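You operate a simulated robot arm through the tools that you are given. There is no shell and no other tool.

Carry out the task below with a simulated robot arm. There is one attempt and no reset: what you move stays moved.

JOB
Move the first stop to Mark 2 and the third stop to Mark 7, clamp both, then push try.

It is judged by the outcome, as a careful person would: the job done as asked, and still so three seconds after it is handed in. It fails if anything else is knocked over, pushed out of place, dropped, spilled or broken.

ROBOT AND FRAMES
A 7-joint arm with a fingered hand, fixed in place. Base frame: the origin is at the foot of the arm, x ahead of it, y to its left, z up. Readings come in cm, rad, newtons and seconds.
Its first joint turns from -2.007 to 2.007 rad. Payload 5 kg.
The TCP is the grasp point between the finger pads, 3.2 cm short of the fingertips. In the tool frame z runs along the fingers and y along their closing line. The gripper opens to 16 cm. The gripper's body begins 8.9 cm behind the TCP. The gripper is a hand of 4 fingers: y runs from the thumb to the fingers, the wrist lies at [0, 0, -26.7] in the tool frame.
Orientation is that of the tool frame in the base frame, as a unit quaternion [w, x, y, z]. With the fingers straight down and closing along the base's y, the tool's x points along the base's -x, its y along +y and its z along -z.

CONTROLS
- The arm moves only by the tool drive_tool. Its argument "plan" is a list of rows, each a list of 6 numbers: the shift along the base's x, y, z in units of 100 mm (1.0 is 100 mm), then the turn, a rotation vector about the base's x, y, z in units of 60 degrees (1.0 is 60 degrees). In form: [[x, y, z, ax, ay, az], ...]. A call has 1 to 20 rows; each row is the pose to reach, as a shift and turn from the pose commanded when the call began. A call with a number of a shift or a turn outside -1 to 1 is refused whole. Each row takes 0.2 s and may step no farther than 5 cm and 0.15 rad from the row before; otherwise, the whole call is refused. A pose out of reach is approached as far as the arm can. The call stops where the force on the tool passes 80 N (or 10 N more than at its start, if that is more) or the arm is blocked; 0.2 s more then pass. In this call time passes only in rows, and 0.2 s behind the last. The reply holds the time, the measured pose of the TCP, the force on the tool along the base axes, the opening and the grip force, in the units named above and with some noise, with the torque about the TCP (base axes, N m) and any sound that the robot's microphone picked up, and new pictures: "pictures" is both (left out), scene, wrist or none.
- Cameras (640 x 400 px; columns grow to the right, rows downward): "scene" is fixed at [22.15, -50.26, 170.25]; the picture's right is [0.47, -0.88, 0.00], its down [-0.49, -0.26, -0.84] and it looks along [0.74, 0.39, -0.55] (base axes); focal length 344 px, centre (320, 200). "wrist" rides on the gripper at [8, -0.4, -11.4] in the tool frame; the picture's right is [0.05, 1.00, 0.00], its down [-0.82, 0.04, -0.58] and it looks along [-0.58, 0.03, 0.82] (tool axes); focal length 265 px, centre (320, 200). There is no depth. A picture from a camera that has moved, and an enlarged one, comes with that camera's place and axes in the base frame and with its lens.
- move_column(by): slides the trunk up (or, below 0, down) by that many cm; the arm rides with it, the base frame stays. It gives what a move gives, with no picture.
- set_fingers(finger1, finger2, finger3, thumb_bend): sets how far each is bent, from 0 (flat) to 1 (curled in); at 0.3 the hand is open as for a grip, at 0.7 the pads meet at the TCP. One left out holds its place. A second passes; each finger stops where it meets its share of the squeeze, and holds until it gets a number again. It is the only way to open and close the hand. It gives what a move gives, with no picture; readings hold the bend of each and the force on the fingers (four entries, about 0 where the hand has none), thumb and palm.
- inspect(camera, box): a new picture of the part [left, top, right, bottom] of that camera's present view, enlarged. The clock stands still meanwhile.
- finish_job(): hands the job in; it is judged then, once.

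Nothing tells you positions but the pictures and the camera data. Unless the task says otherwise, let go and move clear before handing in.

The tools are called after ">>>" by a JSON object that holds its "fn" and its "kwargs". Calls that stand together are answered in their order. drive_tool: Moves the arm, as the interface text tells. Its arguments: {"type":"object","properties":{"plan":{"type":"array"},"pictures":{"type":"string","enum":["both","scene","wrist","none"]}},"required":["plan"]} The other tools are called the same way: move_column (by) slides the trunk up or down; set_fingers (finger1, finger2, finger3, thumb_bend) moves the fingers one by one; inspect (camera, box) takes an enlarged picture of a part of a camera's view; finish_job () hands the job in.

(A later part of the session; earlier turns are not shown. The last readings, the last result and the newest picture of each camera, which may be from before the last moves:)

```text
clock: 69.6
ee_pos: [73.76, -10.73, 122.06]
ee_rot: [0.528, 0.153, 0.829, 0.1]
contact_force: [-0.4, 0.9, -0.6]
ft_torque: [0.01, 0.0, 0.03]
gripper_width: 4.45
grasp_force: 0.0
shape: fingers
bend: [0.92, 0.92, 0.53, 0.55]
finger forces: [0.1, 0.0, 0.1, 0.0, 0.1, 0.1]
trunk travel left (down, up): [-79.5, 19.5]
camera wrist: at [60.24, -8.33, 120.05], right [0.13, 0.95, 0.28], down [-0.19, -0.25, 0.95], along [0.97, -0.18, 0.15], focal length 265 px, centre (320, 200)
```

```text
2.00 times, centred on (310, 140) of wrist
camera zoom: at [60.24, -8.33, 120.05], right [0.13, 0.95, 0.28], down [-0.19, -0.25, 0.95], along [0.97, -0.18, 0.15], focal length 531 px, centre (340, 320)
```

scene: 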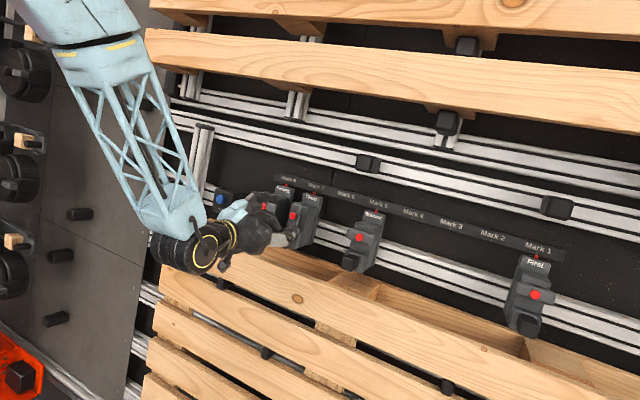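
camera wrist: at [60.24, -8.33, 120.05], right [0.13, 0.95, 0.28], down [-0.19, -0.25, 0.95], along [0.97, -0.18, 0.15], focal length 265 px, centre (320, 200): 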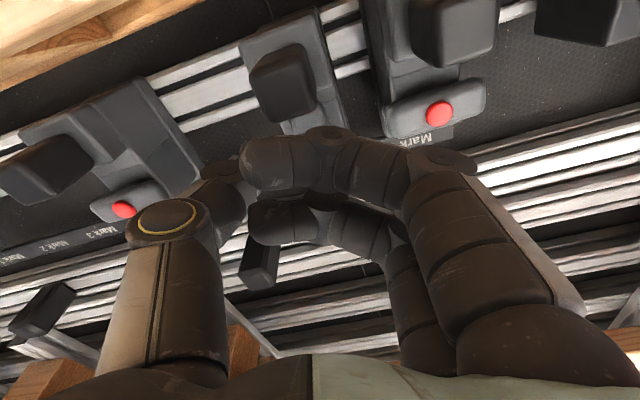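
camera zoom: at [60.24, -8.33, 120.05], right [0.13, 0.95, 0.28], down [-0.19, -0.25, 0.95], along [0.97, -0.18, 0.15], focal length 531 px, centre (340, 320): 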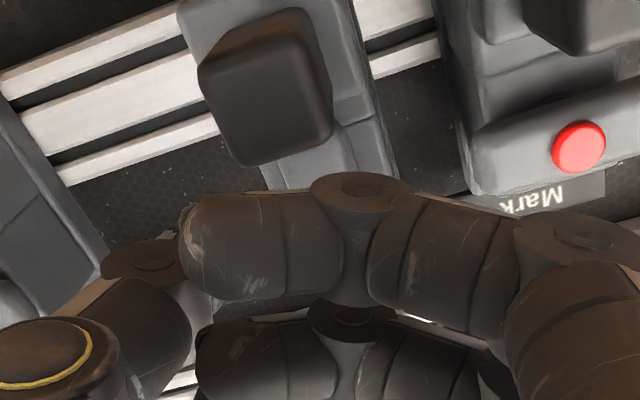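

The scene view shows both pins clearly, and Fourth's bar is still horizontal. Curled finger 1 could hit Third's black knob, so I'll uncurl it into the gap first, then insert.

>>> {"fn": "set_fingers", "kwargs": {"finger1": 0.54}}

>>> {"fn": "drive_tool", "kwargs": {"plan": [[0.15, 0, -0.06, 0, 0, 0], [0.3, 0, -0.12, 0, 0, 0], [0.4, 0, -0.17, 0, 0, 0]]}}

>>> {"fn": "inspect", "kwargs": {"camera": "scene", "box": [240, 170, 360, 255]}}

>>> {"fn": "inspect", "kwargs": {"camera": "wrist", "box": [150, 40, 470, 240]}}

```text
clock: 70.6
ee_pos: [73.7, -10.66, 122.13]
ee_rot: [0.528, 0.152, 0.829, 0.1]
contact_force: [0.6, 0.8, 0.1]
ft_torque: [-0.03, 0.05, 0.02]
gripper_width: 7.36
grasp_force: 0.1
shape: fingers
bend: [0.54, 0.92, 0.53, 0.55]
finger forces: [0.0, 0.0, 0.0, 0.1, 0.0, 0.0]
trunk travel left (down, up): [-79.5, 19.5]
```

```text
clock: 71.4
ee_pos: [77.28, -10.6, 120.72]
ee_rot: [0.53, 0.152, 0.829, 0.099]
contact_force: [-40.5, 4.1, 19.6]
ft_torque: [1.18, 0.45, 2.23]
gripper_width: 7.45
grasp_force: 23.1
shape: fingers
bend: [0.64, 0.92, 0.53, 0.55]
finger forces: [45.1, 0.1, 0.0, 0.0, 0.0, 0.0]
trunk travel left (down, up): [-79.5, 19.5]
camera wrist: at [63.64, -8.31, 118.68], right [0.13, 0.95, 0.28], down [-0.2, -0.25, 0.95], along [0.97, -0.18, 0.15], focal length 265 px, centre (320, 200)
```

scene: 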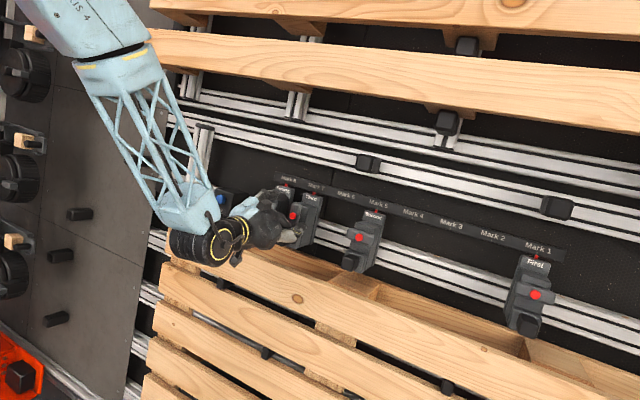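
wrist: 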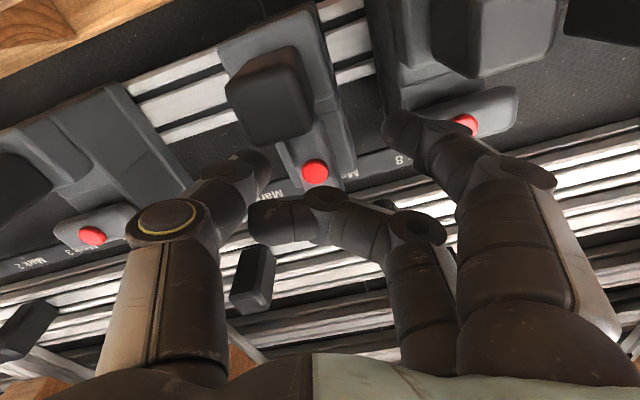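

```text
4.71 times, centred on (300, 212) of scene
camera zoom: at [22.15, -50.26, 170.25], right [0.47, -0.88, 0.0], down [-0.49, -0.26, -0.84], along [0.74, 0.39, -0.55], focal length 1620 px, centre (414, 141)
```

zoom: 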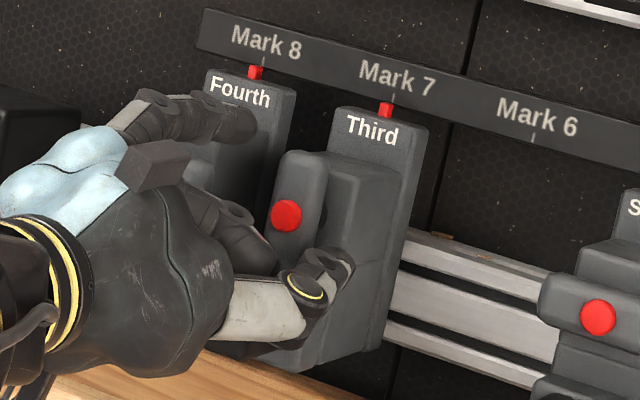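

```text
2.00 times, centred on (310, 140) of wrist
camera zoom: at [63.64, -8.31, 118.68], right [0.13, 0.95, 0.28], down [-0.2, -0.25, 0.95], along [0.97, -0.18, 0.15], focal length 531 px, centre (340, 320)
```

zoom: 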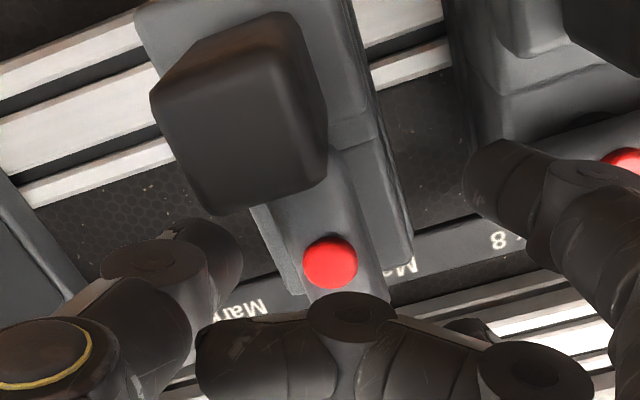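

Finger 1 hit the end of Fourth's bar. I'll back out now, bring finger 1 in to 0.6, and check Fourth.

>>> {"fn": "drive_tool", "kwargs": {"plan": [[-0.1, 0, 0.05, 0, 0, 0], [-0.25, 0, 0.11, 0, 0, 0]], "pictures": "none"}}

>>> {"fn": "set_fingers", "kwargs": {"finger1": 0.6}}

>>> {"fn": "inspect", "kwargs": {"camera": "wrist", "box": [200, 20, 520, 220]}}

>>> {"fn": "inspect", "kwargs": {"camera": "scene", "box": [240, 170, 360, 255]}}

```text
clock: 72.0
ee_pos: [74.96, -10.77, 121.56]
ee_rot: [0.53, 0.153, 0.828, 0.098]
contact_force: [0.3, 0.4, 0.0]
ft_torque: [0.01, 0.0, -0.02]
gripper_width: 7.43
grasp_force: 0.2
shape: fingers
bend: [0.54, 0.92, 0.53, 0.55]
finger forces: [0.0, 0.1, 0.0, 0.1, 0.0, 0.1]
trunk travel left (down, up): [-79.5, 19.5]
```

```text
clock: 73.0
ee_pos: [75.18, -10.9, 121.6]
ee_rot: [0.528, 0.153, 0.829, 0.099]
contact_force: [-0.4, 0.3, 0.7]
ft_torque: [-0.01, 0.01, 0.01]
gripper_width: 6.32
grasp_force: 0.1
shape: fingers
bend: [0.6, 0.92, 0.53, 0.55]
finger forces: [0.1, 0.0, 0.1, 0.1, 0.1, 0.1]
trunk travel left (down, up): [-79.5, 19.5]
```

```text
2.00 times, centred on (360, 120) of wrist
camera zoom: at [61.65, -8.4, 119.55], right [0.13, 0.95, 0.28], down [-0.2, -0.25, 0.95], along [0.97, -0.18, 0.15], focal length 531 px, centre (240, 360)
```

zoom: 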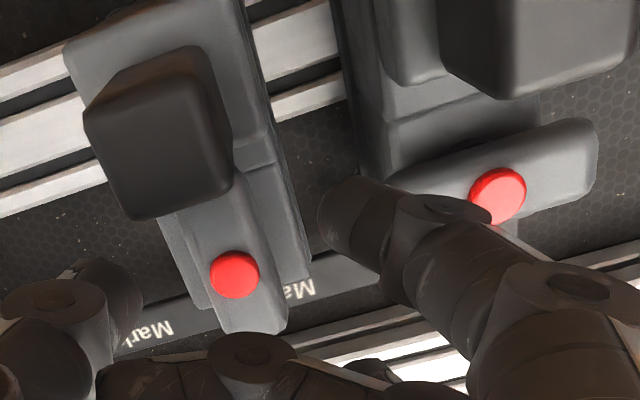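

```text
4.71 times, centred on (300, 212) of scene
camera zoom: at [22.15, -50.26, 170.25], right [0.47, -0.88, 0.0], down [-0.49, -0.26, -0.84], along [0.74, 0.39, -0.55], focal length 1620 px, centre (414, 141)
```

zoom: 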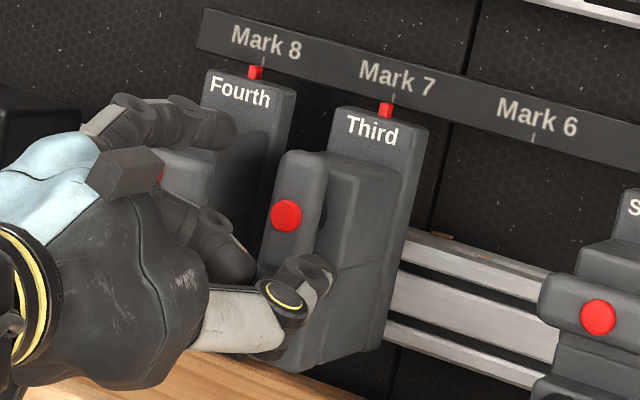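

Fourth's bar is undisturbed, and the fingers now fit in the gap. I'll insert slowly.

>>> {"fn": "drive_tool", "kwargs": {"plan": [[0.1, 0.01, -0.05, 0, 0, 0], [0.2, 0.02, -0.09, 0, 0, 0], [0.3, 0.02, -0.14, 0, 0, 0]], "pictures": "none"}}

>>> {"fn": "inspect", "kwargs": {"camera": "wrist", "box": [200, 20, 520, 220]}}

>>> {"fn": "inspect", "kwargs": {"camera": "scene", "box": [240, 170, 360, 255]}}

```text
clock: 73.8
ee_pos: [78.28, -10.5, 120.2]
ee_rot: [0.528, 0.154, 0.83, 0.099]
contact_force: [-1.2, -0.8, -1.3]
ft_torque: [-0.03, 0.07, 0.03]
gripper_width: 6.16
grasp_force: 0.4
shape: fingers
bend: [0.61, 0.92, 0.53, 0.55]
finger forces: [1.3, 0.1, 0.0, 0.0, 0.0, 0.0]
trunk travel left (down, up): [-79.5, 19.5]
```

```text
2.00 times, centred on (360, 120) of wrist
camera zoom: at [64.67, -8.2, 118.13], right [0.13, 0.95, 0.28], down [-0.19, -0.25, 0.95], along [0.97, -0.18, 0.15], focal length 531 px, centre (240, 360)
```

zoom: 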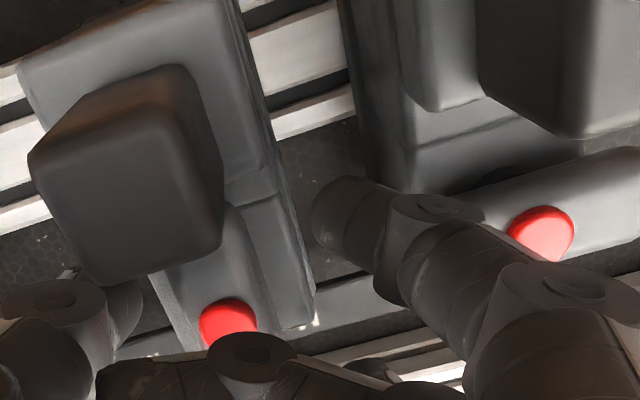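

```text
4.71 times, centred on (300, 212) of scene
camera zoom: at [22.15, -50.26, 170.25], right [0.47, -0.88, 0.0], down [-0.49, -0.26, -0.84], along [0.74, 0.39, -0.55], focal length 1620 px, centre (414, 141)
```

zoom: 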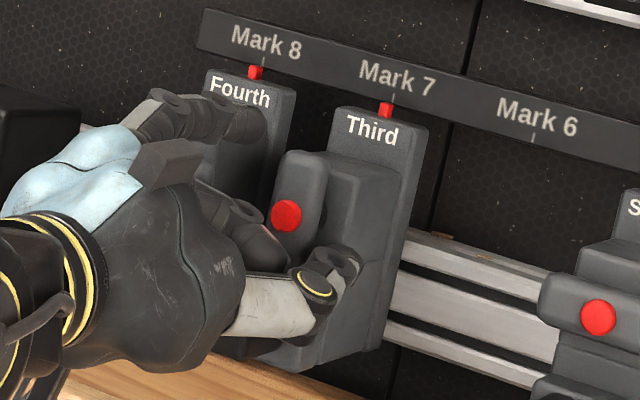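

Finger 3 sits about 1 cm higher than I modelled, level with the tip of the bar. I'll shift the hand 1 cm down along the bar and insert the last bit.

>>> {"fn": "drive_tool", "kwargs": {"plan": [[-0.02, 0, -0.05, 0, 0, 0], [-0.04, -0.01, -0.1, 0, 0, 0], [0.01, -0.02, -0.12, 0, 0, 0], [0.04, -0.02, -0.14, 0, 0, 0]], "pictures": "none"}}

>>> {"fn": "inspect", "kwargs": {"camera": "wrist", "box": [200, 20, 520, 220]}}

>>> {"fn": "inspect", "kwargs": {"camera": "scene", "box": [260, 180, 340, 240]}}

```text
clock: 74.8
ee_pos: [78.56, -10.72, 118.79]
ee_rot: [0.528, 0.153, 0.829, 0.099]
contact_force: [0.6, -0.7, 0.5]
ft_torque: [0.02, 0.0, 0.0]
gripper_width: 6.25
grasp_force: 0.0
shape: fingers
bend: [0.6, 0.92, 0.53, 0.55]
finger forces: [0.0, 0.0, 0.0, 0.0, 0.1, 0.1]
trunk travel left (down, up): [-79.5, 19.5]
```

```text
2.00 times, centred on (360, 120) of wrist
camera zoom: at [65.11, -8.36, 116.75], right [0.13, 0.95, 0.28], down [-0.2, -0.25, 0.95], along [0.97, -0.18, 0.15], focal length 531 px, centre (240, 360)
```

zoom: 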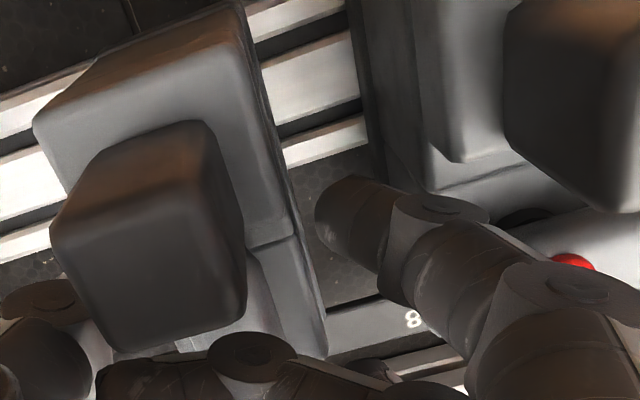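

```text
6.67 times, centred on (300, 210) of scene
camera zoom: at [22.15, -50.26, 170.25], right [0.47, -0.88, 0.0], down [-0.49, -0.26, -0.84], along [0.74, 0.39, -0.55], focal length 2295 px, centre (453, 133)
```

zoom: 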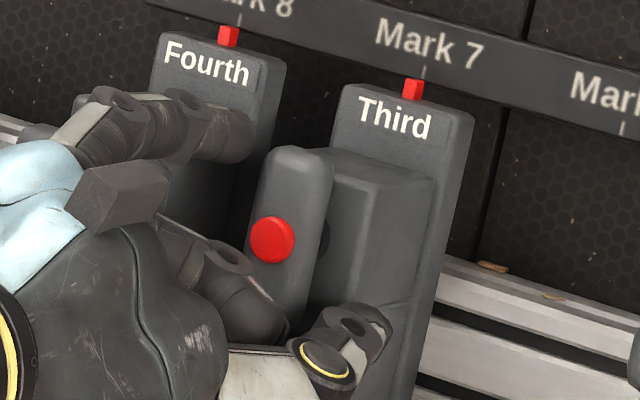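

Both pins are now placed: finger 3 beside the bar's upper end on the +y side, thumb beside the lower end on the -y side. I'll close the thumb and finger 3 gently to touch.

>>> {"fn": "set_fingers", "kwargs": {"thumb_bend": 0.61, "finger3": 0.55}}

>>> {"fn": "set_fingers", "kwargs": {"thumb_bend": 0.65, "finger3": 0.6}}

>>> {"fn": "inspect", "kwargs": {"camera": "scene", "box": [260, 180, 340, 240]}}

```text
clock: 75.8
ee_pos: [78.73, -10.66, 118.84]
ee_rot: [0.529, 0.153, 0.829, 0.099]
contact_force: [0.3, 0.1, 0.0]
ft_torque: [0.0, 0.03, 0.01]
gripper_width: 5.32
grasp_force: 0.2
shape: fingers
bend: [0.6, 0.92, 0.55, 0.6]
finger forces: [0.0, 0.0, 0.0, 0.0, 0.1, 0.0]
trunk travel left (down, up): [-79.5, 19.5]
```

```text
clock: 76.8
ee_pos: [78.72, -10.81, 118.81]
ee_rot: [0.528, 0.153, 0.829, 0.099]
contact_force: [0.1, -1.2, -1.4]
ft_torque: [-0.05, -0.04, 0.05]
gripper_width: 5.13
grasp_force: 2.4
shape: fingers
bend: [0.6, 0.93, 0.58, 0.63]
finger forces: [0.0, 0.0, 1.9, 0.0, 3.0, 0.0]
trunk travel left (down, up): [-79.5, 19.5]
```

```text
6.67 times, centred on (300, 210) of scene
camera zoom: at [22.15, -50.26, 170.25], right [0.47, -0.88, 0.0], down [-0.49, -0.26, -0.84], along [0.74, 0.39, -0.55], focal length 2295 px, centre (453, 133)
```

zoom: 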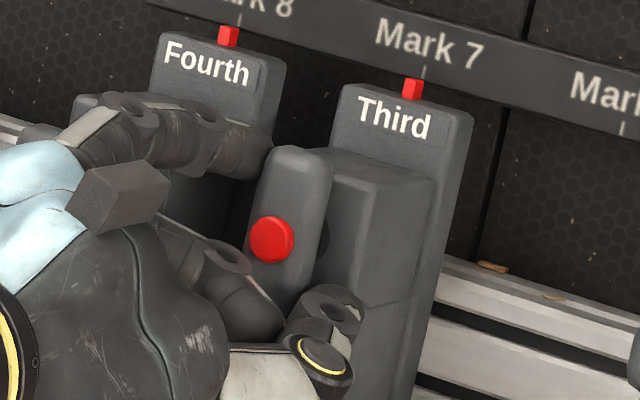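

Both pins touch the bar at about 2–3 N. I'll increase the squeeze to build the twist.

>>> {"fn": "set_fingers", "kwargs": {"thumb_bend": 0.71, "finger3": 0.67}}

>>> {"fn": "inspect", "kwargs": {"camera": "scene", "box": [260, 180, 340, 240]}}

```text
clock: 77.8
ee_pos: [78.77, -10.69, 118.77]
ee_rot: [0.528, 0.153, 0.829, 0.099]
contact_force: [2.9, 0.6, -1.1]
ft_torque: [-0.1, 0.05, 0.05]
gripper_width: 4.74
grasp_force: 4.8
shape: fingers
bend: [0.6, 0.94, 0.61, 0.67]
finger forces: [0.1, 0.0, 4.9, 0.0, 4.6, 0.0]
trunk travel left (down, up): [-79.5, 19.5]
```

```text
6.67 times, centred on (300, 210) of scene
camera zoom: at [22.15, -50.26, 170.25], right [0.47, -0.88, 0.0], down [-0.49, -0.26, -0.84], along [0.74, 0.39, -0.55], focal length 2295 px, centre (453, 133)
```

zoom: 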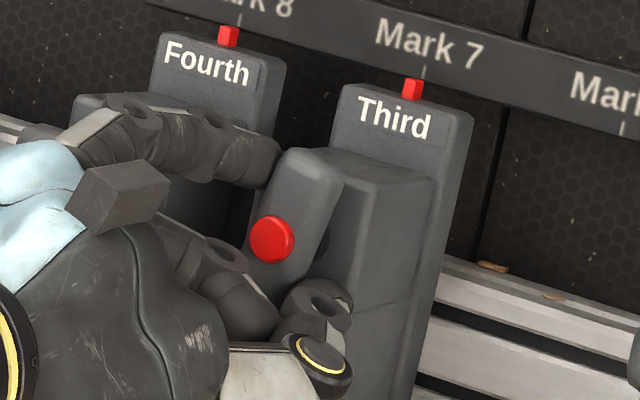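

It works: the bar has turned about 15° and the stop hasn't moved. I'll keep squeezing and add some hand roll in the same sense.

>>> {"fn": "set_fingers", "kwargs": {"thumb_bend": 0.75, "finger3": 0.73}}

>>> {"fn": "inspect", "kwargs": {"camera": "scene", "box": [260, 180, 340, 240]}}

```text
clock: 78.8
ee_pos: [78.71, -10.76, 118.87]
ee_rot: [0.528, 0.153, 0.83, 0.099]
contact_force: [2.8, -2.1, -2.2]
ft_torque: [-0.04, 0.02, 0.0]
gripper_width: 4.45
grasp_force: 6.3
shape: fingers
bend: [0.6, 0.95, 0.62, 0.68]
finger forces: [0.1, 0.0, 5.9, 0.0, 8.2, 0.0]
trunk travel left (down, up): [-79.5, 19.5]
```

```text
6.67 times, centred on (300, 210) of scene
camera zoom: at [22.15, -50.26, 170.25], right [0.47, -0.88, 0.0], down [-0.49, -0.26, -0.84], along [0.74, 0.39, -0.55], focal length 2295 px, centre (453, 133)
```

zoom: 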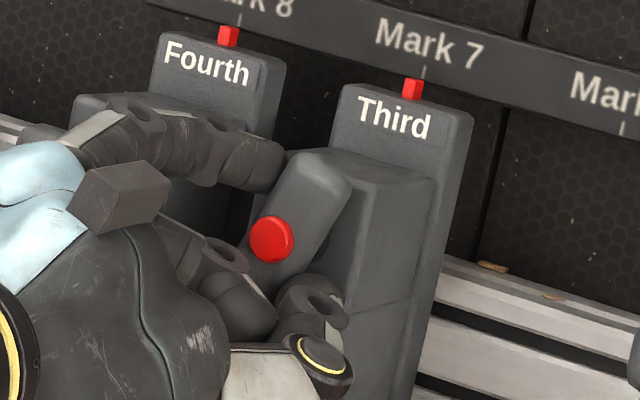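

About 20° turned, with the stop still in place. I'll roll the hand 12° about the bar's axis to continue.

>>> {"fn": "drive_tool", "kwargs": {"plan": [[0.001, 0.009, 0.002, 0.06, 0, -0.028], [0.002, 0.018, 0.005, 0.121, 0, -0.056], [0.004, 0.027, 0.008, 0.181, 0, -0.085]], "pictures": "none"}}

>>> {"fn": "inspect", "kwargs": {"camera": "scene", "box": [260, 180, 340, 240]}}

>>> {"fn": "inspect", "kwargs": {"camera": "wrist", "box": [200, 20, 520, 220]}}

```text
clock: 79.6
ee_pos: [78.68, -10.53, 118.79]
ee_rot: [0.515, 0.239, 0.808, 0.154]
contact_force: [1.6, -4.4, -2.4]
ft_torque: [-0.34, 0.05, 0.3]
gripper_width: 4.11
grasp_force: 7.3
shape: fingers
bend: [0.61, 0.95, 0.63, 0.69]
finger forces: [4.6, 0.0, 5.7, 0.1, 4.6, 0.1]
trunk travel left (down, up): [-79.5, 19.5]
```

```text
6.67 times, centred on (300, 210) of scene
camera zoom: at [22.15, -50.26, 170.25], right [0.47, -0.88, 0.0], down [-0.49, -0.26, -0.84], along [0.74, 0.39, -0.55], focal length 2295 px, centre (453, 133)
```

zoom: 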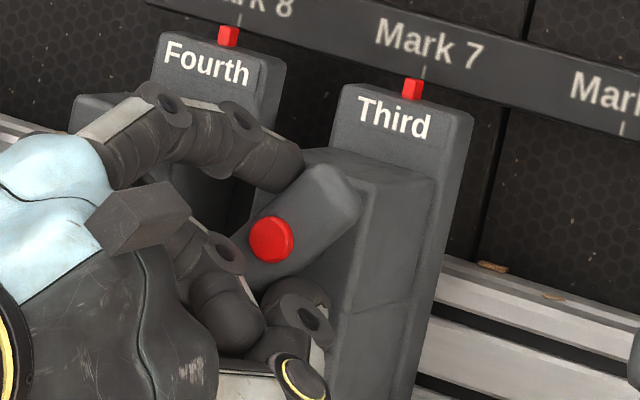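

```text
2.00 times, centred on (360, 120) of wrist
camera zoom: at [65.46, -6.63, 117.4], right [0.21, 0.86, 0.46], down [-0.22, -0.41, 0.88], along [0.95, -0.29, 0.11], focal length 531 px, centre (240, 360)
```

zoom: 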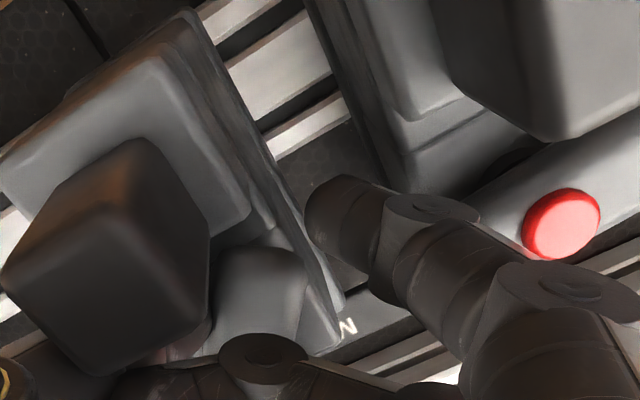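

The bar is at about 40°. Finger 1 lightly touches Fourth, so I'll stop rolling and squeeze a bit more to push past halfway.

>>> {"fn": "set_fingers", "kwargs": {"finger1": 0.63, "thumb_bend": 0.79, "finger3": 0.79}}

>>> {"fn": "inspect", "kwargs": {"camera": "scene", "box": [260, 180, 340, 240]}}

```text
clock: 80.6
ee_pos: [78.76, -10.46, 118.78]
ee_rot: [0.515, 0.24, 0.808, 0.153]
contact_force: [4.8, -4.5, -2.2]
ft_torque: [-0.19, 0.02, 0.25]
gripper_width: 4.0
grasp_force: 10.2
shape: fingers
bend: [0.62, 0.95, 0.63, 0.69]
finger forces: [5.0, 0.0, 6.6, 0.0, 9.1, 0.0]
trunk travel left (down, up): [-79.5, 19.5]
```

```text
6.67 times, centred on (300, 210) of scene
camera zoom: at [22.15, -50.26, 170.25], right [0.47, -0.88, 0.0], down [-0.49, -0.26, -0.84], along [0.74, 0.39, -0.55], focal length 2295 px, centre (453, 133)
```

zoom: 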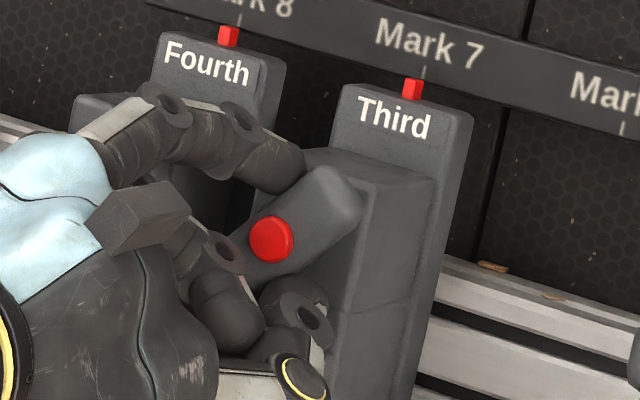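

Finger 1 seems to be touching the bar's lower end as it swings. I'll relax finger 1 to neutral and squeeze the two pins further; the bar should snap over soon.

>>> {"fn": "set_fingers", "kwargs": {"finger1": 0.6, "thumb_bend": 0.86, "finger3": 0.88}}

>>> {"fn": "inspect", "kwargs": {"camera": "scene", "box": [260, 180, 340, 240]}}

```text
clock: 81.6
ee_pos: [78.65, -10.43, 118.77]
ee_rot: [0.515, 0.239, 0.809, 0.154]
contact_force: [4.1, -6.7, -6.2]
ft_torque: [-0.17, 0.04, 0.21]
gripper_width: 3.87
grasp_force: 12.5
shape: fingers
bend: [0.61, 0.95, 0.65, 0.71]
finger forces: [3.2, 0.1, 8.6, 0.0, 12.9, 0.0]
trunk travel left (down, up): [-79.5, 19.5]
```

```text
6.67 times, centred on (300, 210) of scene
camera zoom: at [22.15, -50.26, 170.25], right [0.47, -0.88, 0.0], down [-0.49, -0.26, -0.84], along [0.74, 0.39, -0.55], focal length 2295 px, centre (453, 133)
```

zoom: 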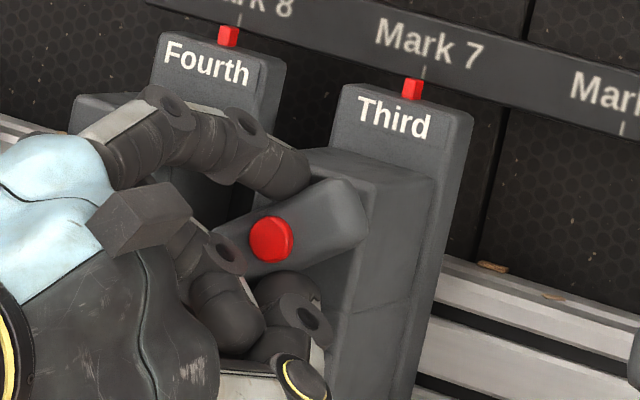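

Now about 50° turned, just past halfway, and the index is unchanged. I'll squeeze a bit more.

>>> {"fn": "set_fingers", "kwargs": {"finger1": 0.6, "thumb_bend": 0.95, "finger3": 0.98}}

>>> {"fn": "inspect", "kwargs": {"camera": "scene", "box": [260, 180, 340, 240]}}

```text
clock: 82.6
ee_pos: [78.66, -10.61, 118.74]
ee_rot: [0.515, 0.239, 0.809, 0.153]
contact_force: [7.8, -8.2, -5.1]
ft_torque: [-0.03, -0.02, 0.1]
gripper_width: 3.83
grasp_force: 15.3
shape: fingers
bend: [0.61, 0.95, 0.65, 0.72]
finger forces: [3.2, 0.0, 10.9, 0.0, 16.9, 0.1]
trunk travel left (down, up): [-79.5, 19.5]
```

```text
6.67 times, centred on (300, 210) of scene
camera zoom: at [22.15, -50.26, 170.25], right [0.47, -0.88, 0.0], down [-0.49, -0.26, -0.84], along [0.74, 0.39, -0.55], focal length 2295 px, centre (453, 133)
```

zoom: 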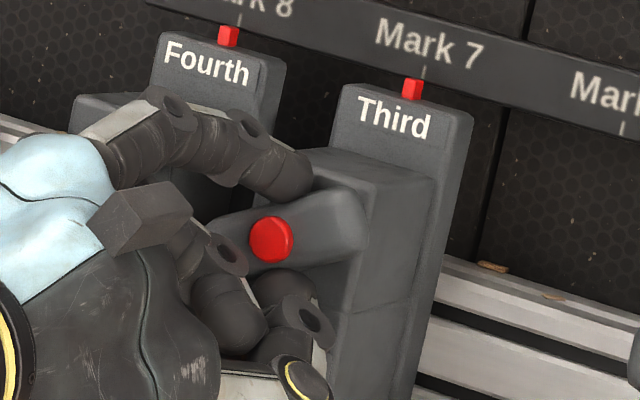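

About 60° turned and still on the mark. I'll release the pins and see whether the bar stays or snaps on to horizontal.

>>> {"fn": "set_fingers", "kwargs": {"finger1": 0.6, "thumb_bend": 0.62, "finger3": 0.55}}

>>> {"fn": "inspect", "kwargs": {"camera": "scene", "box": [260, 180, 340, 240]}}

>>> {"fn": "inspect", "kwargs": {"camera": "scene", "box": [296, 180, 328, 200]}}

```text
clock: 83.6
ee_pos: [78.71, -10.39, 118.87]
ee_rot: [0.516, 0.239, 0.809, 0.153]
contact_force: [-2.7, 0.9, 0.5]
ft_torque: [-0.13, 0.03, 0.23]
gripper_width: 4.93
grasp_force: 2.1
shape: fingers
bend: [0.61, 0.93, 0.55, 0.62]
finger forces: [3.6, 0.0, 0.0, 0.1, 0.6, 0.0]
trunk travel left (down, up): [-79.5, 19.5]
```

```text
6.67 times, centred on (300, 210) of scene
camera zoom: at [22.15, -50.26, 170.25], right [0.47, -0.88, 0.0], down [-0.49, -0.26, -0.84], along [0.74, 0.39, -0.55], focal length 2295 px, centre (453, 133)
```

zoom: 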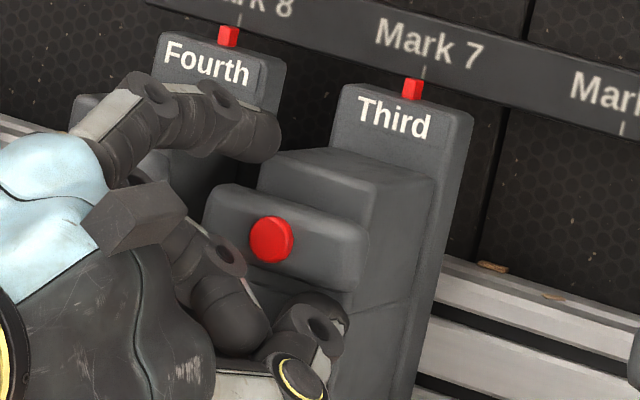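

```text
16.00 times, centred on (312, 190) of scene
camera zoom: at [22.15, -50.26, 170.25], right [0.47, -0.88, 0.0], down [-0.49, -0.26, -0.84], along [0.74, 0.39, -0.55], focal length 5507 px, centre (448, 360)
```

zoom: 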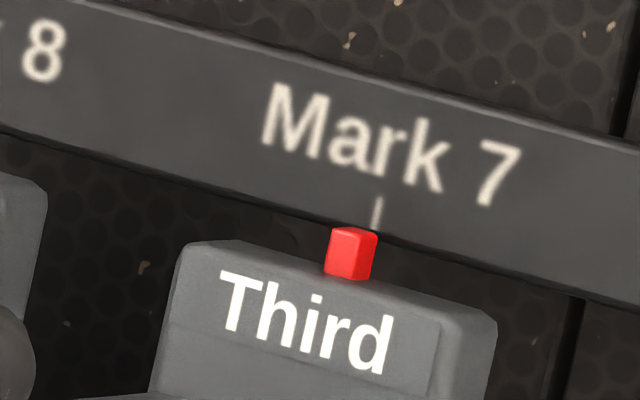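

It snapped to horizontal: Third is clamped exactly on Mark 7. I'll withdraw straight back along the finger direction.

>>> {"fn": "drive_tool", "kwargs": {"plan": [[-0.1, 0, 0.047, 0, 0, 0], [-0.25, 0, 0.117, 0, 0, 0], [-0.45, 0, 0.21, 0, 0, 0], [-0.7, 0, 0.4, 0, 0, 0], [-0.95, 0, 0.65, 0, 0, 0]]}}

>>> {"fn": "inspect", "kwargs": {"camera": "scene", "box": [240, 165, 360, 250]}}

>>> {"fn": "inspect", "kwargs": {"camera": "scene", "box": [269, 172, 301, 192]}}

```text
clock: 84.8
ee_pos: [69.16, -10.5, 125.38]
ee_rot: [0.516, 0.239, 0.808, 0.153]
contact_force: [0.1, 0.5, 0.4]
ft_torque: [-0.01, 0.01, 0.0]
gripper_width: 5.13
grasp_force: 0.0
shape: fingers
bend: [0.6, 0.92, 0.55, 0.61]
finger forces: [0.2, 0.0, 0.0, 0.0, 0.0, 0.0]
trunk travel left (down, up): [-79.5, 19.5]
camera wrist: at [55.87, -6.53, 123.98], right [0.21, 0.87, 0.45], down [-0.23, -0.41, 0.88], along [0.95, -0.29, 0.11], focal length 265 px, centre (320, 200)
```

scene: 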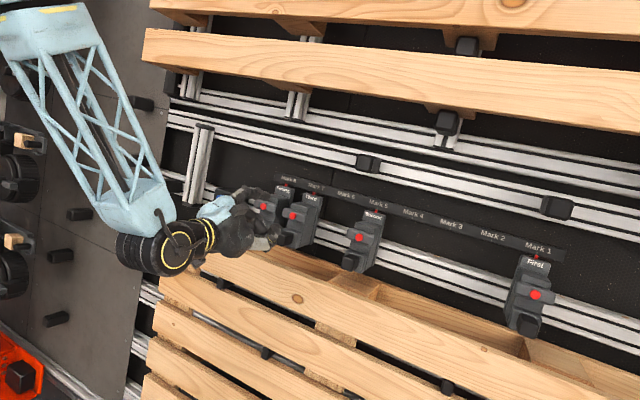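
wrist: 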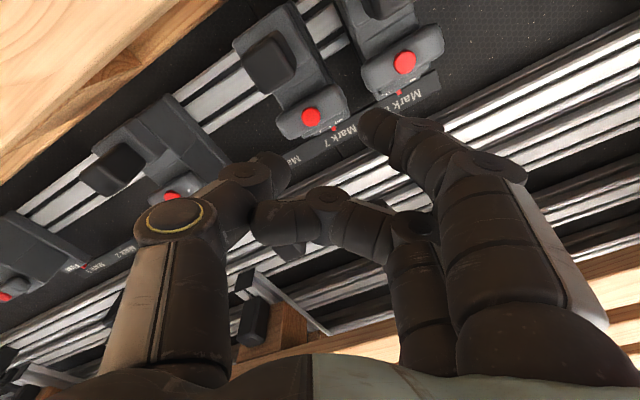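

```text
4.71 times, centred on (300, 208) of scene
camera zoom: at [22.15, -50.26, 170.25], right [0.47, -0.88, 0.0], down [-0.49, -0.26, -0.84], along [0.74, 0.39, -0.55], focal length 1620 px, centre (414, 165)
```

zoom: 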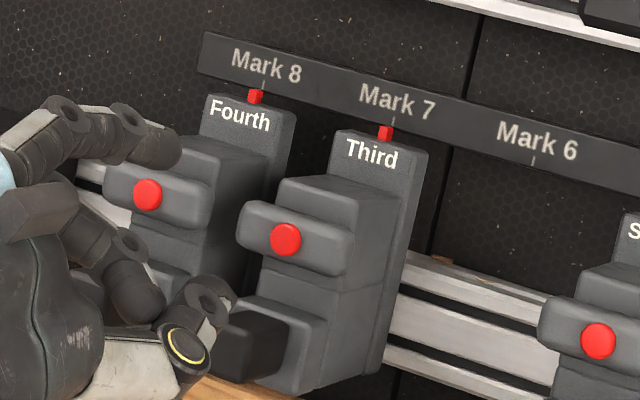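

```text
16.00 times, centred on (285, 182) of scene
camera zoom: at [22.15, -50.26, 170.25], right [0.47, -0.88, 0.0], down [-0.49, -0.26, -0.84], along [0.74, 0.39, -0.55], focal length 5507 px, centre (880, 488)
```

zoom: 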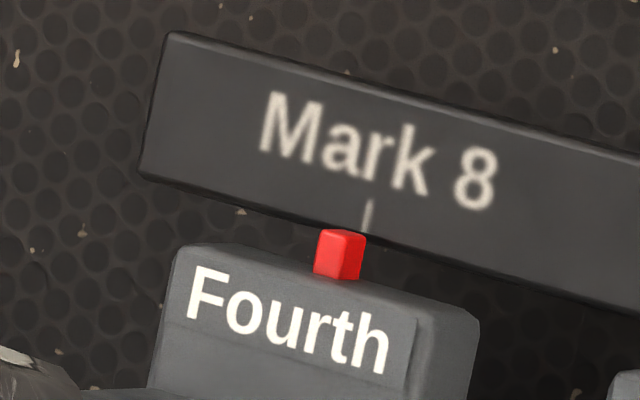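

Third and Fourth both look right. Next is First, at about y = -65, Mark 2 being at about y = -56. I'll undo the roll, return to 45° tilt, reopen the hand, and travel along.

>>> {"fn": "drive_tool", "kwargs": {"plan": [[-0.05, -0.1, 0.05, -0.124, 0, 0.058], [-0.1, -0.2, 0.1, -0.249, 0, 0.116], [-0.15, -0.3, 0.15, -0.373, 0, 0.174], [-0.2, -0.4, 0.2, -0.498, 0, 0.233]], "pictures": "none"}}

>>> {"fn": "drive_tool", "kwargs": {"plan": [[0, -0.25, 0, 0, 0.11, 0], [0, -0.5, 0, 0, 0.22, 0], [0, -0.75, 0, 0, 0.333, 0], [0, -1.0, 0, 0, 0.333, 0]], "pictures": "none"}}

>>> {"fn": "set_fingers", "kwargs": {"finger1": 0.52, "finger2": 0.52, "finger3": 0.52, "thumb_bend": 0.52}}

>>> {"fn": "drive_tool", "kwargs": {"plan": [[0, -0.25, 0, 0, 0, 0], [0, -0.5, 0, 0, 0, 0], [0, -0.75, 0, 0, 0, 0], [0, -1.0, 0, 0, 0, 0]]}}

```text
clock: 85.8
ee_pos: [67.26, -14.36, 127.35]
ee_rot: [0.537, -0.002, 0.843, 0.001]
contact_force: [0.4, -0.3, -0.4]
ft_torque: [0.01, 0.0, -0.02]
gripper_width: 5.15
grasp_force: 0.1
shape: fingers
bend: [0.6, 0.92, 0.55, 0.61]
finger forces: [0.1, 0.1, 0.0, 0.0, 0.0, 0.0]
trunk travel left (down, up): [-79.5, 19.5]
```

```text
clock: 86.8
ee_pos: [67.09, -24.52, 127.39]
ee_rot: [0.382, -0.001, 0.924, 0.002]
contact_force: [0.2, 0.2, -0.8]
ft_torque: [-0.02, 0.02, -0.01]
gripper_width: 5.16
grasp_force: 0.1
shape: fingers
bend: [0.6, 0.92, 0.55, 0.61]
finger forces: [0.0, 0.0, 0.0, 0.0, 0.0, 0.1]
trunk travel left (down, up): [-79.5, 19.5]
```

```text
clock: 87.8
ee_pos: [67.15, -24.53, 127.26]
ee_rot: [0.383, -0.001, 0.924, 0.002]
contact_force: [-0.1, -0.2, -0.5]
ft_torque: [0.01, -0.01, 0.02]
gripper_width: 8.27
grasp_force: 0.2
shape: fingers
bend: [0.52, 0.52, 0.52, 0.52]
finger forces: [0.1, 0.1, 0.1, 0.0, 0.0, 0.0]
trunk travel left (down, up): [-79.5, 19.5]
```

```text
clock: 88.8
ee_pos: [67.12, -34.65, 127.43]
ee_rot: [0.384, -0.001, 0.923, 0.002]
contact_force: [-0.5, 0.2, 0.0]
ft_torque: [0.01, 0.0, 0.01]
gripper_width: 8.31
grasp_force: 0.1
shape: fingers
bend: [0.52, 0.52, 0.52, 0.52]
finger forces: [0.0, 0.0, 0.0, 0.1, 0.0, 0.0]
trunk travel left (down, up): [-79.5, 19.5]
camera wrist: at [53.44, -35.13, 129.82], right [-0.04, 1.0, -0.03], down [0.17, 0.04, 0.98], along [0.98, 0.03, -0.17], focal length 265 px, centre (320, 200)
```

scene: 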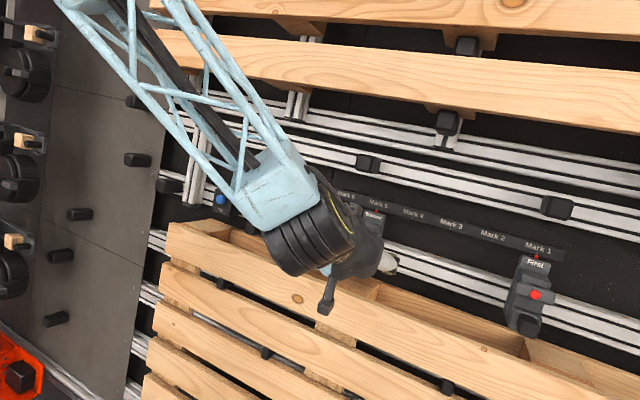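
wrist: 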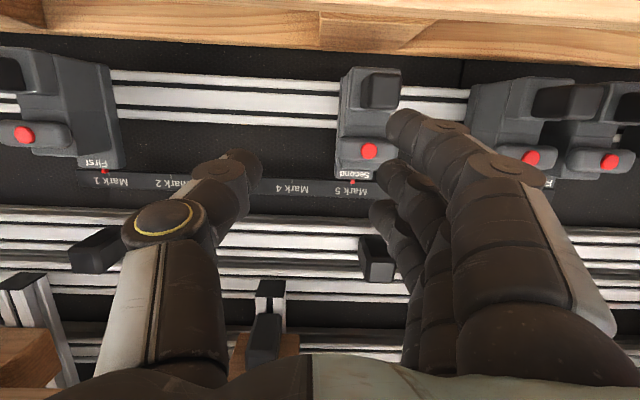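

The travel is smooth. I'll continue toward First.

>>> {"fn": "drive_tool", "kwargs": {"plan": [[0, -0.25, 0, 0, 0, 0], [0, -0.5, 0, 0, 0, 0], [0, -0.75, 0, 0, 0, 0], [0, -1.0, 0, 0, 0, 0]], "pictures": "none"}}

>>> {"fn": "drive_tool", "kwargs": {"plan": [[0, -0.25, 0, 0, 0, 0], [0, -0.5, 0, 0, 0, 0], [0, -0.75, 0, 0, 0, 0], [0, -1.0, 0, 0, 0, 0]]}}

>>> {"fn": "inspect", "kwargs": {"camera": "wrist", "box": [80, 0, 300, 180]}}

```text
clock: 89.8
ee_pos: [67.13, -44.7, 127.48]
ee_rot: [0.383, 0.0, 0.924, 0.002]
contact_force: [0.2, 0.3, -1.0]
ft_torque: [0.0, -0.04, 0.01]
gripper_width: 8.25
grasp_force: 0.0
shape: fingers
bend: [0.52, 0.52, 0.52, 0.52]
finger forces: [0.1, 0.1, 0.1, 0.0, 0.0, 0.0]
trunk travel left (down, up): [-79.5, 19.5]
```

```text
clock: 90.8
ee_pos: [67.06, -54.64, 127.42]
ee_rot: [0.383, -0.001, 0.924, 0.001]
contact_force: [0.2, -0.5, 0.1]
ft_torque: [0.0, 0.0, -0.03]
gripper_width: 8.3
grasp_force: 0.0
shape: fingers
bend: [0.52, 0.52, 0.52, 0.52]
finger forces: [0.1, 0.1, 0.0, 0.0, 0.0, 0.0]
trunk travel left (down, up): [-79.5, 19.5]
camera wrist: at [53.43, -55.18, 129.85], right [-0.04, 1.0, -0.03], down [0.17, 0.04, 0.98], along [0.98, 0.03, -0.17], focal length 265 px, centre (320, 200)
```

scene: 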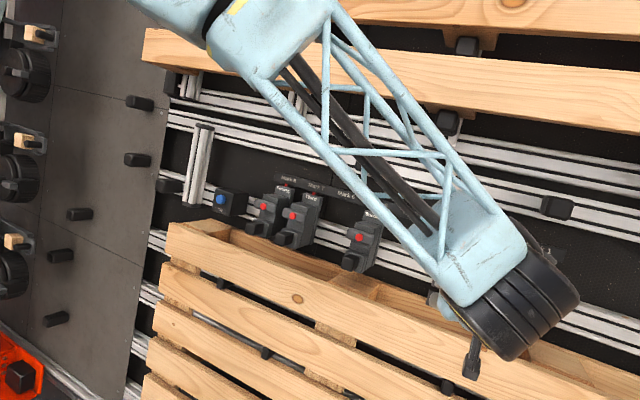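
wrist: 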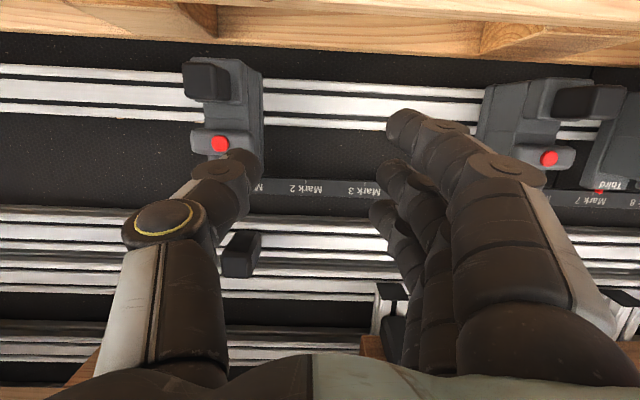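

```text
2.22 times, centred on (190, 90) of wrist
camera zoom: at [53.43, -55.18, 129.85], right [-0.04, 1.0, -0.03], down [0.17, 0.04, 0.98], along [0.98, 0.03, -0.17], focal length 590 px, centre (609, 444)
```

zoom: 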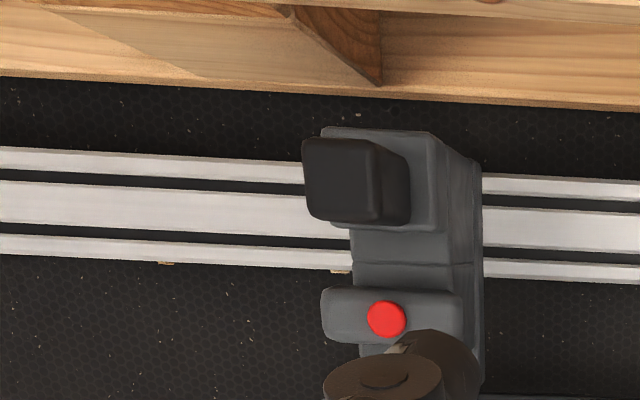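

First's bar is horizontal with its cap at y ≈ -65.3. I'll repeat the unclamp: bring the thumb above the +y end of the bar, at the same relative pose as worked for Third.

>>> {"fn": "drive_tool", "kwargs": {"plan": [[0.25, -0.07, 0, 0, 0, 0], [0.5, -0.14, 0, 0, 0, 0], [0.75, -0.21, 0, 0, 0, 0], [0.9, -0.27, 0, 0, 0, 0]], "pictures": "none"}}

>>> {"fn": "drive_tool", "kwargs": {"plan": [[0.2, 0, -0.1, 0, 0, 0], [0.4, 0, -0.25, 0, 0, 0]]}}

>>> {"fn": "inspect", "kwargs": {"camera": "wrist", "box": [80, 40, 340, 200]}}

```text
clock: 91.8
ee_pos: [76.22, -57.18, 127.21]
ee_rot: [0.382, 0.0, 0.924, 0.001]
contact_force: [0.3, 0.5, 0.1]
ft_torque: [0.01, 0.06, 0.0]
gripper_width: 8.27
grasp_force: 0.0
shape: fingers
bend: [0.52, 0.52, 0.52, 0.52]
finger forces: [0.0, 0.0, 0.0, 0.0, 0.0, 0.0]
trunk travel left (down, up): [-79.5, 19.5]
```

```text
clock: 92.4
ee_pos: [80.27, -57.16, 124.8]
ee_rot: [0.383, -0.001, 0.924, 0.002]
contact_force: [0.0, -0.2, -0.1]
ft_torque: [-0.01, -0.01, 0.02]
gripper_width: 8.27
grasp_force: 0.0
shape: fingers
bend: [0.52, 0.52, 0.52, 0.52]
finger forces: [0.0, 0.0, 0.1, 0.0, 0.0, 0.0]
trunk travel left (down, up): [-79.5, 19.5]
camera wrist: at [66.52, -57.79, 127.26], right [-0.04, 1.0, -0.03], down [0.17, 0.04, 0.98], along [0.98, 0.03, -0.17], focal length 265 px, centre (320, 200)
```

scene: 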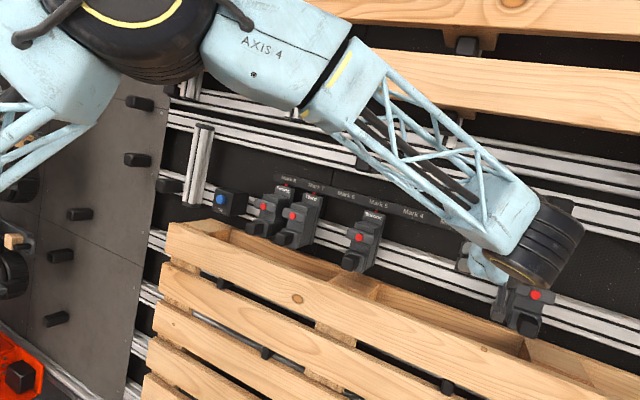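
wrist: 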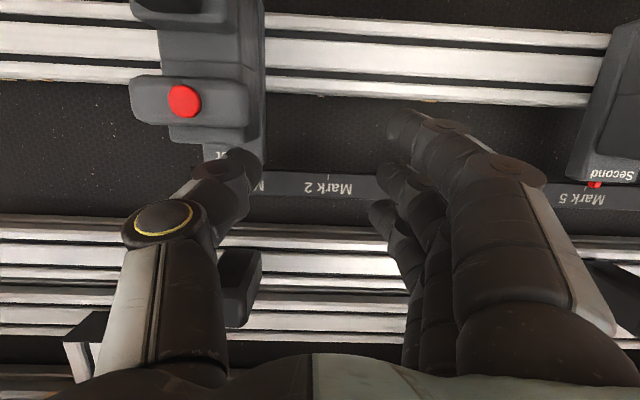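

```text
2.46 times, centred on (210, 120) of wrist
camera zoom: at [66.52, -57.79, 127.26], right [-0.04, 1.0, -0.03], down [0.17, 0.04, 0.98], along [0.98, 0.03, -0.17], focal length 653 px, centre (591, 397)
```

zoom: 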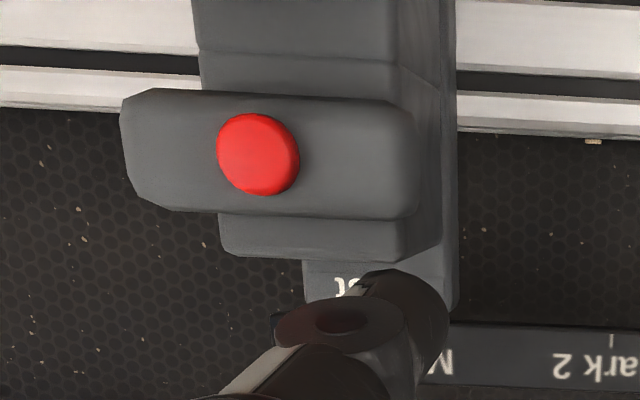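

Reach is fine at First. I'll shift 0.3 cm, then press down on the bar's end as before.

>>> {"fn": "drive_tool", "kwargs": {"plan": [[-0.01, -0.03, -0.08, 0, 0, 0], [-0.01, -0.03, -0.15, 0, 0, 0], [-0.01, -0.03, -0.21, 0, 0, 0], [-0.01, -0.03, -0.26, 0, 0, 0]], "pictures": "none"}}

>>> {"fn": "inspect", "kwargs": {"camera": "wrist", "box": [80, 60, 340, 220]}}

```text
clock: 93.4
ee_pos: [80.15, -57.25, 122.28]
ee_rot: [0.383, -0.001, 0.924, 0.002]
contact_force: [-0.6, 2.4, 3.4]
ft_torque: [-0.08, -0.08, 0.1]
gripper_width: 8.09
grasp_force: 1.7
shape: fingers
bend: [0.52, 0.52, 0.52, 0.53]
finger forces: [0.0, 0.1, 0.1, 0.0, 3.7, 0.1]
trunk travel left (down, up): [-79.5, 19.5]
```

```text
2.46 times, centred on (210, 140) of wrist
camera zoom: at [66.41, -57.97, 124.72], right [-0.04, 1.0, -0.03], down [0.17, 0.04, 0.98], along [0.99, 0.03, -0.17], focal length 653 px, centre (591, 348)
```

zoom: 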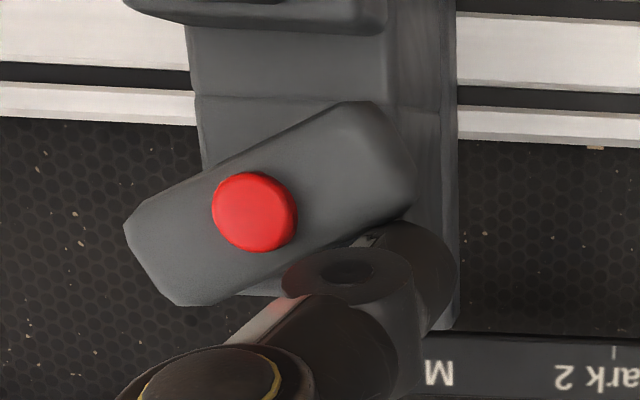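

Same behaviour as with Third: the bar is about 25° turned. I'll continue the push down to snap it vertical.

>>> {"fn": "drive_tool", "kwargs": {"plan": [[-0.02, 0, -0.05, 0, 0, 0], [-0.04, 0, -0.1, 0, 0, 0], [-0.05, -0.02, -0.15, 0, 0, 0], [-0.06, -0.04, -0.19, 0, 0, 0]], "pictures": "none"}}

>>> {"fn": "inspect", "kwargs": {"camera": "wrist", "box": [80, 60, 340, 220]}}

```text
clock: 94.4
ee_pos: [79.35, -57.73, 120.56]
ee_rot: [0.383, 0.0, 0.924, 0.001]
contact_force: [-7.2, 6.3, 9.9]
ft_torque: [-0.45, -0.14, -0.29]
gripper_width: 7.86
grasp_force: 7.7
shape: fingers
bend: [0.52, 0.52, 0.52, 0.54]
finger forces: [0.0, 0.0, 0.0, 0.0, 15.3, 0.1]
trunk travel left (down, up): [-79.5, 19.5]
```

```text
2.46 times, centred on (210, 140) of wrist
camera zoom: at [65.67, -58.37, 122.98], right [-0.04, 1.0, -0.04], down [0.17, 0.04, 0.99], along [0.99, 0.03, -0.17], focal length 653 px, centre (591, 348)
```

zoom: 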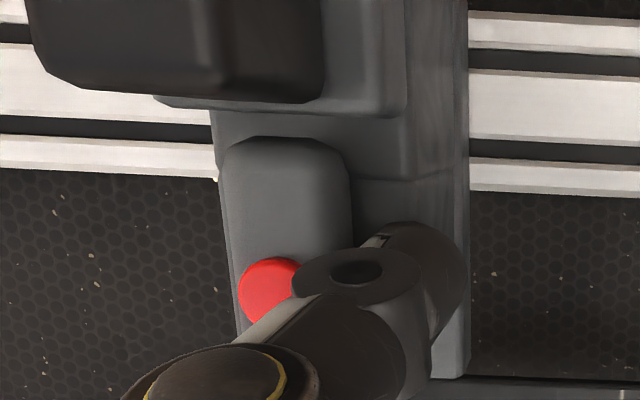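

First is unclamped. I'll back off and line up in front of it to grip.

>>> {"fn": "drive_tool", "kwargs": {"plan": [[-0.05, 0.05, 0.05, 0, 0, 0], [-0.2, 0.05, 0.15, 0, 0, 0], [-0.4, 0, 0.25, 0, 0, 0], [-0.6, -0.25, 0.3, 0, 0, 0], [-0.8, -0.5, 0.3, 0, 0, 0], [-0.91, -0.77, 0.24, 0, 0, 0]], "pictures": "none"}}

>>> {"fn": "set_fingers", "kwargs": {"finger1": 0.59, "finger2": 0.59, "finger3": 0.57, "thumb_bend": 0.59}}

>>> {"fn": "drive_tool", "kwargs": {"plan": [[0, 0, 0, 0, 0, 0]]}}

>>> {"fn": "inspect", "kwargs": {"camera": "wrist", "box": [180, 60, 460, 235]}}

```text
clock: 95.8
ee_pos: [70.35, -65.61, 122.59]
ee_rot: [0.383, -0.001, 0.924, 0.003]
contact_force: [0.0, 0.0, 0.0]
ft_torque: [0.01, -0.02, 0.02]
gripper_width: 8.27
grasp_force: 0.1
shape: fingers
bend: [0.52, 0.52, 0.52, 0.52]
finger forces: [0.1, 0.0, 0.1, 0.1, 0.1, 0.0]
trunk travel left (down, up): [-79.5, 19.5]
```

```text
clock: 96.8
ee_pos: [70.39, -65.61, 122.65]
ee_rot: [0.382, 0.0, 0.924, 0.001]
contact_force: [0.4, -0.3, -0.8]
ft_torque: [-0.02, -0.02, -0.01]
gripper_width: 5.75
grasp_force: 0.0
shape: fingers
bend: [0.59, 0.59, 0.56, 0.59]
finger forces: [0.1, 0.0, 0.1, 0.0, 0.0, 0.0]
trunk travel left (down, up): [-79.5, 19.5]
```

```text
clock: 97.2
ee_pos: [70.2, -65.59, 122.65]
ee_rot: [0.383, -0.001, 0.924, 0.002]
contact_force: [0.5, 0.1, 0.0]
ft_torque: [-0.01, -0.02, 0.03]
gripper_width: 5.78
grasp_force: 0.0
shape: fingers
bend: [0.59, 0.59, 0.56, 0.59]
finger forces: [0.0, 0.1, 0.1, 0.1, 0.0, 0.1]
trunk travel left (down, up): [-79.5, 19.5]
camera wrist: at [56.64, -66.14, 125.14], right [-0.04, 1.0, -0.03], down [0.17, 0.04, 0.98], along [0.98, 0.03, -0.17], focal length 265 px, centre (320, 200)
```

scene: 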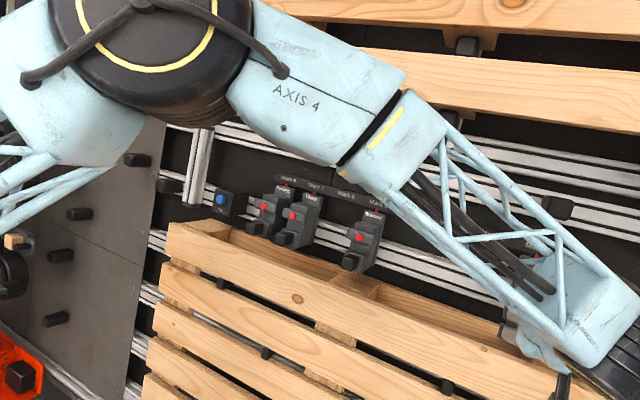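
wrist: 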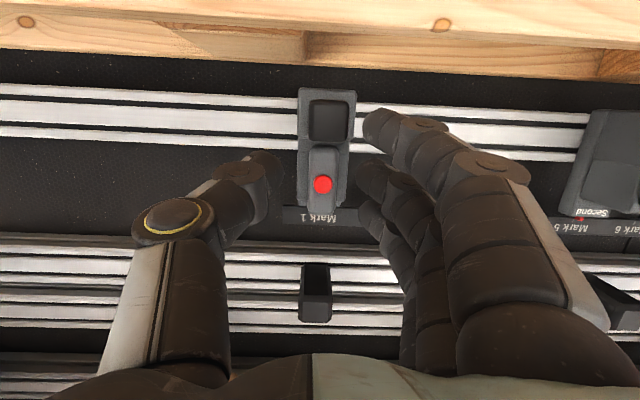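

```text
2.29 times, centred on (320, 148) of wrist
camera zoom: at [56.64, -66.14, 125.14], right [-0.04, 1.0, -0.03], down [0.17, 0.04, 0.98], along [0.98, 0.03, -0.17], focal length 607 px, centre (320, 320)
```

zoom: 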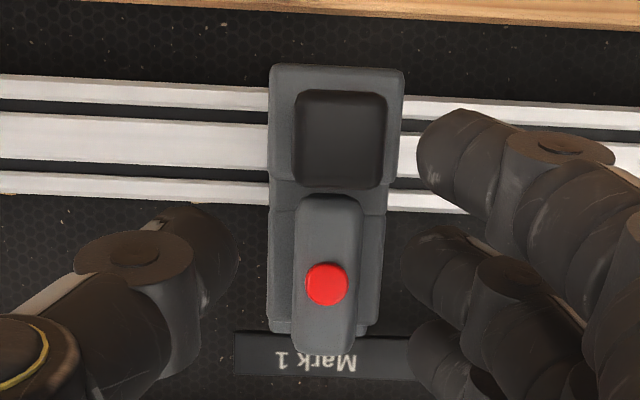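

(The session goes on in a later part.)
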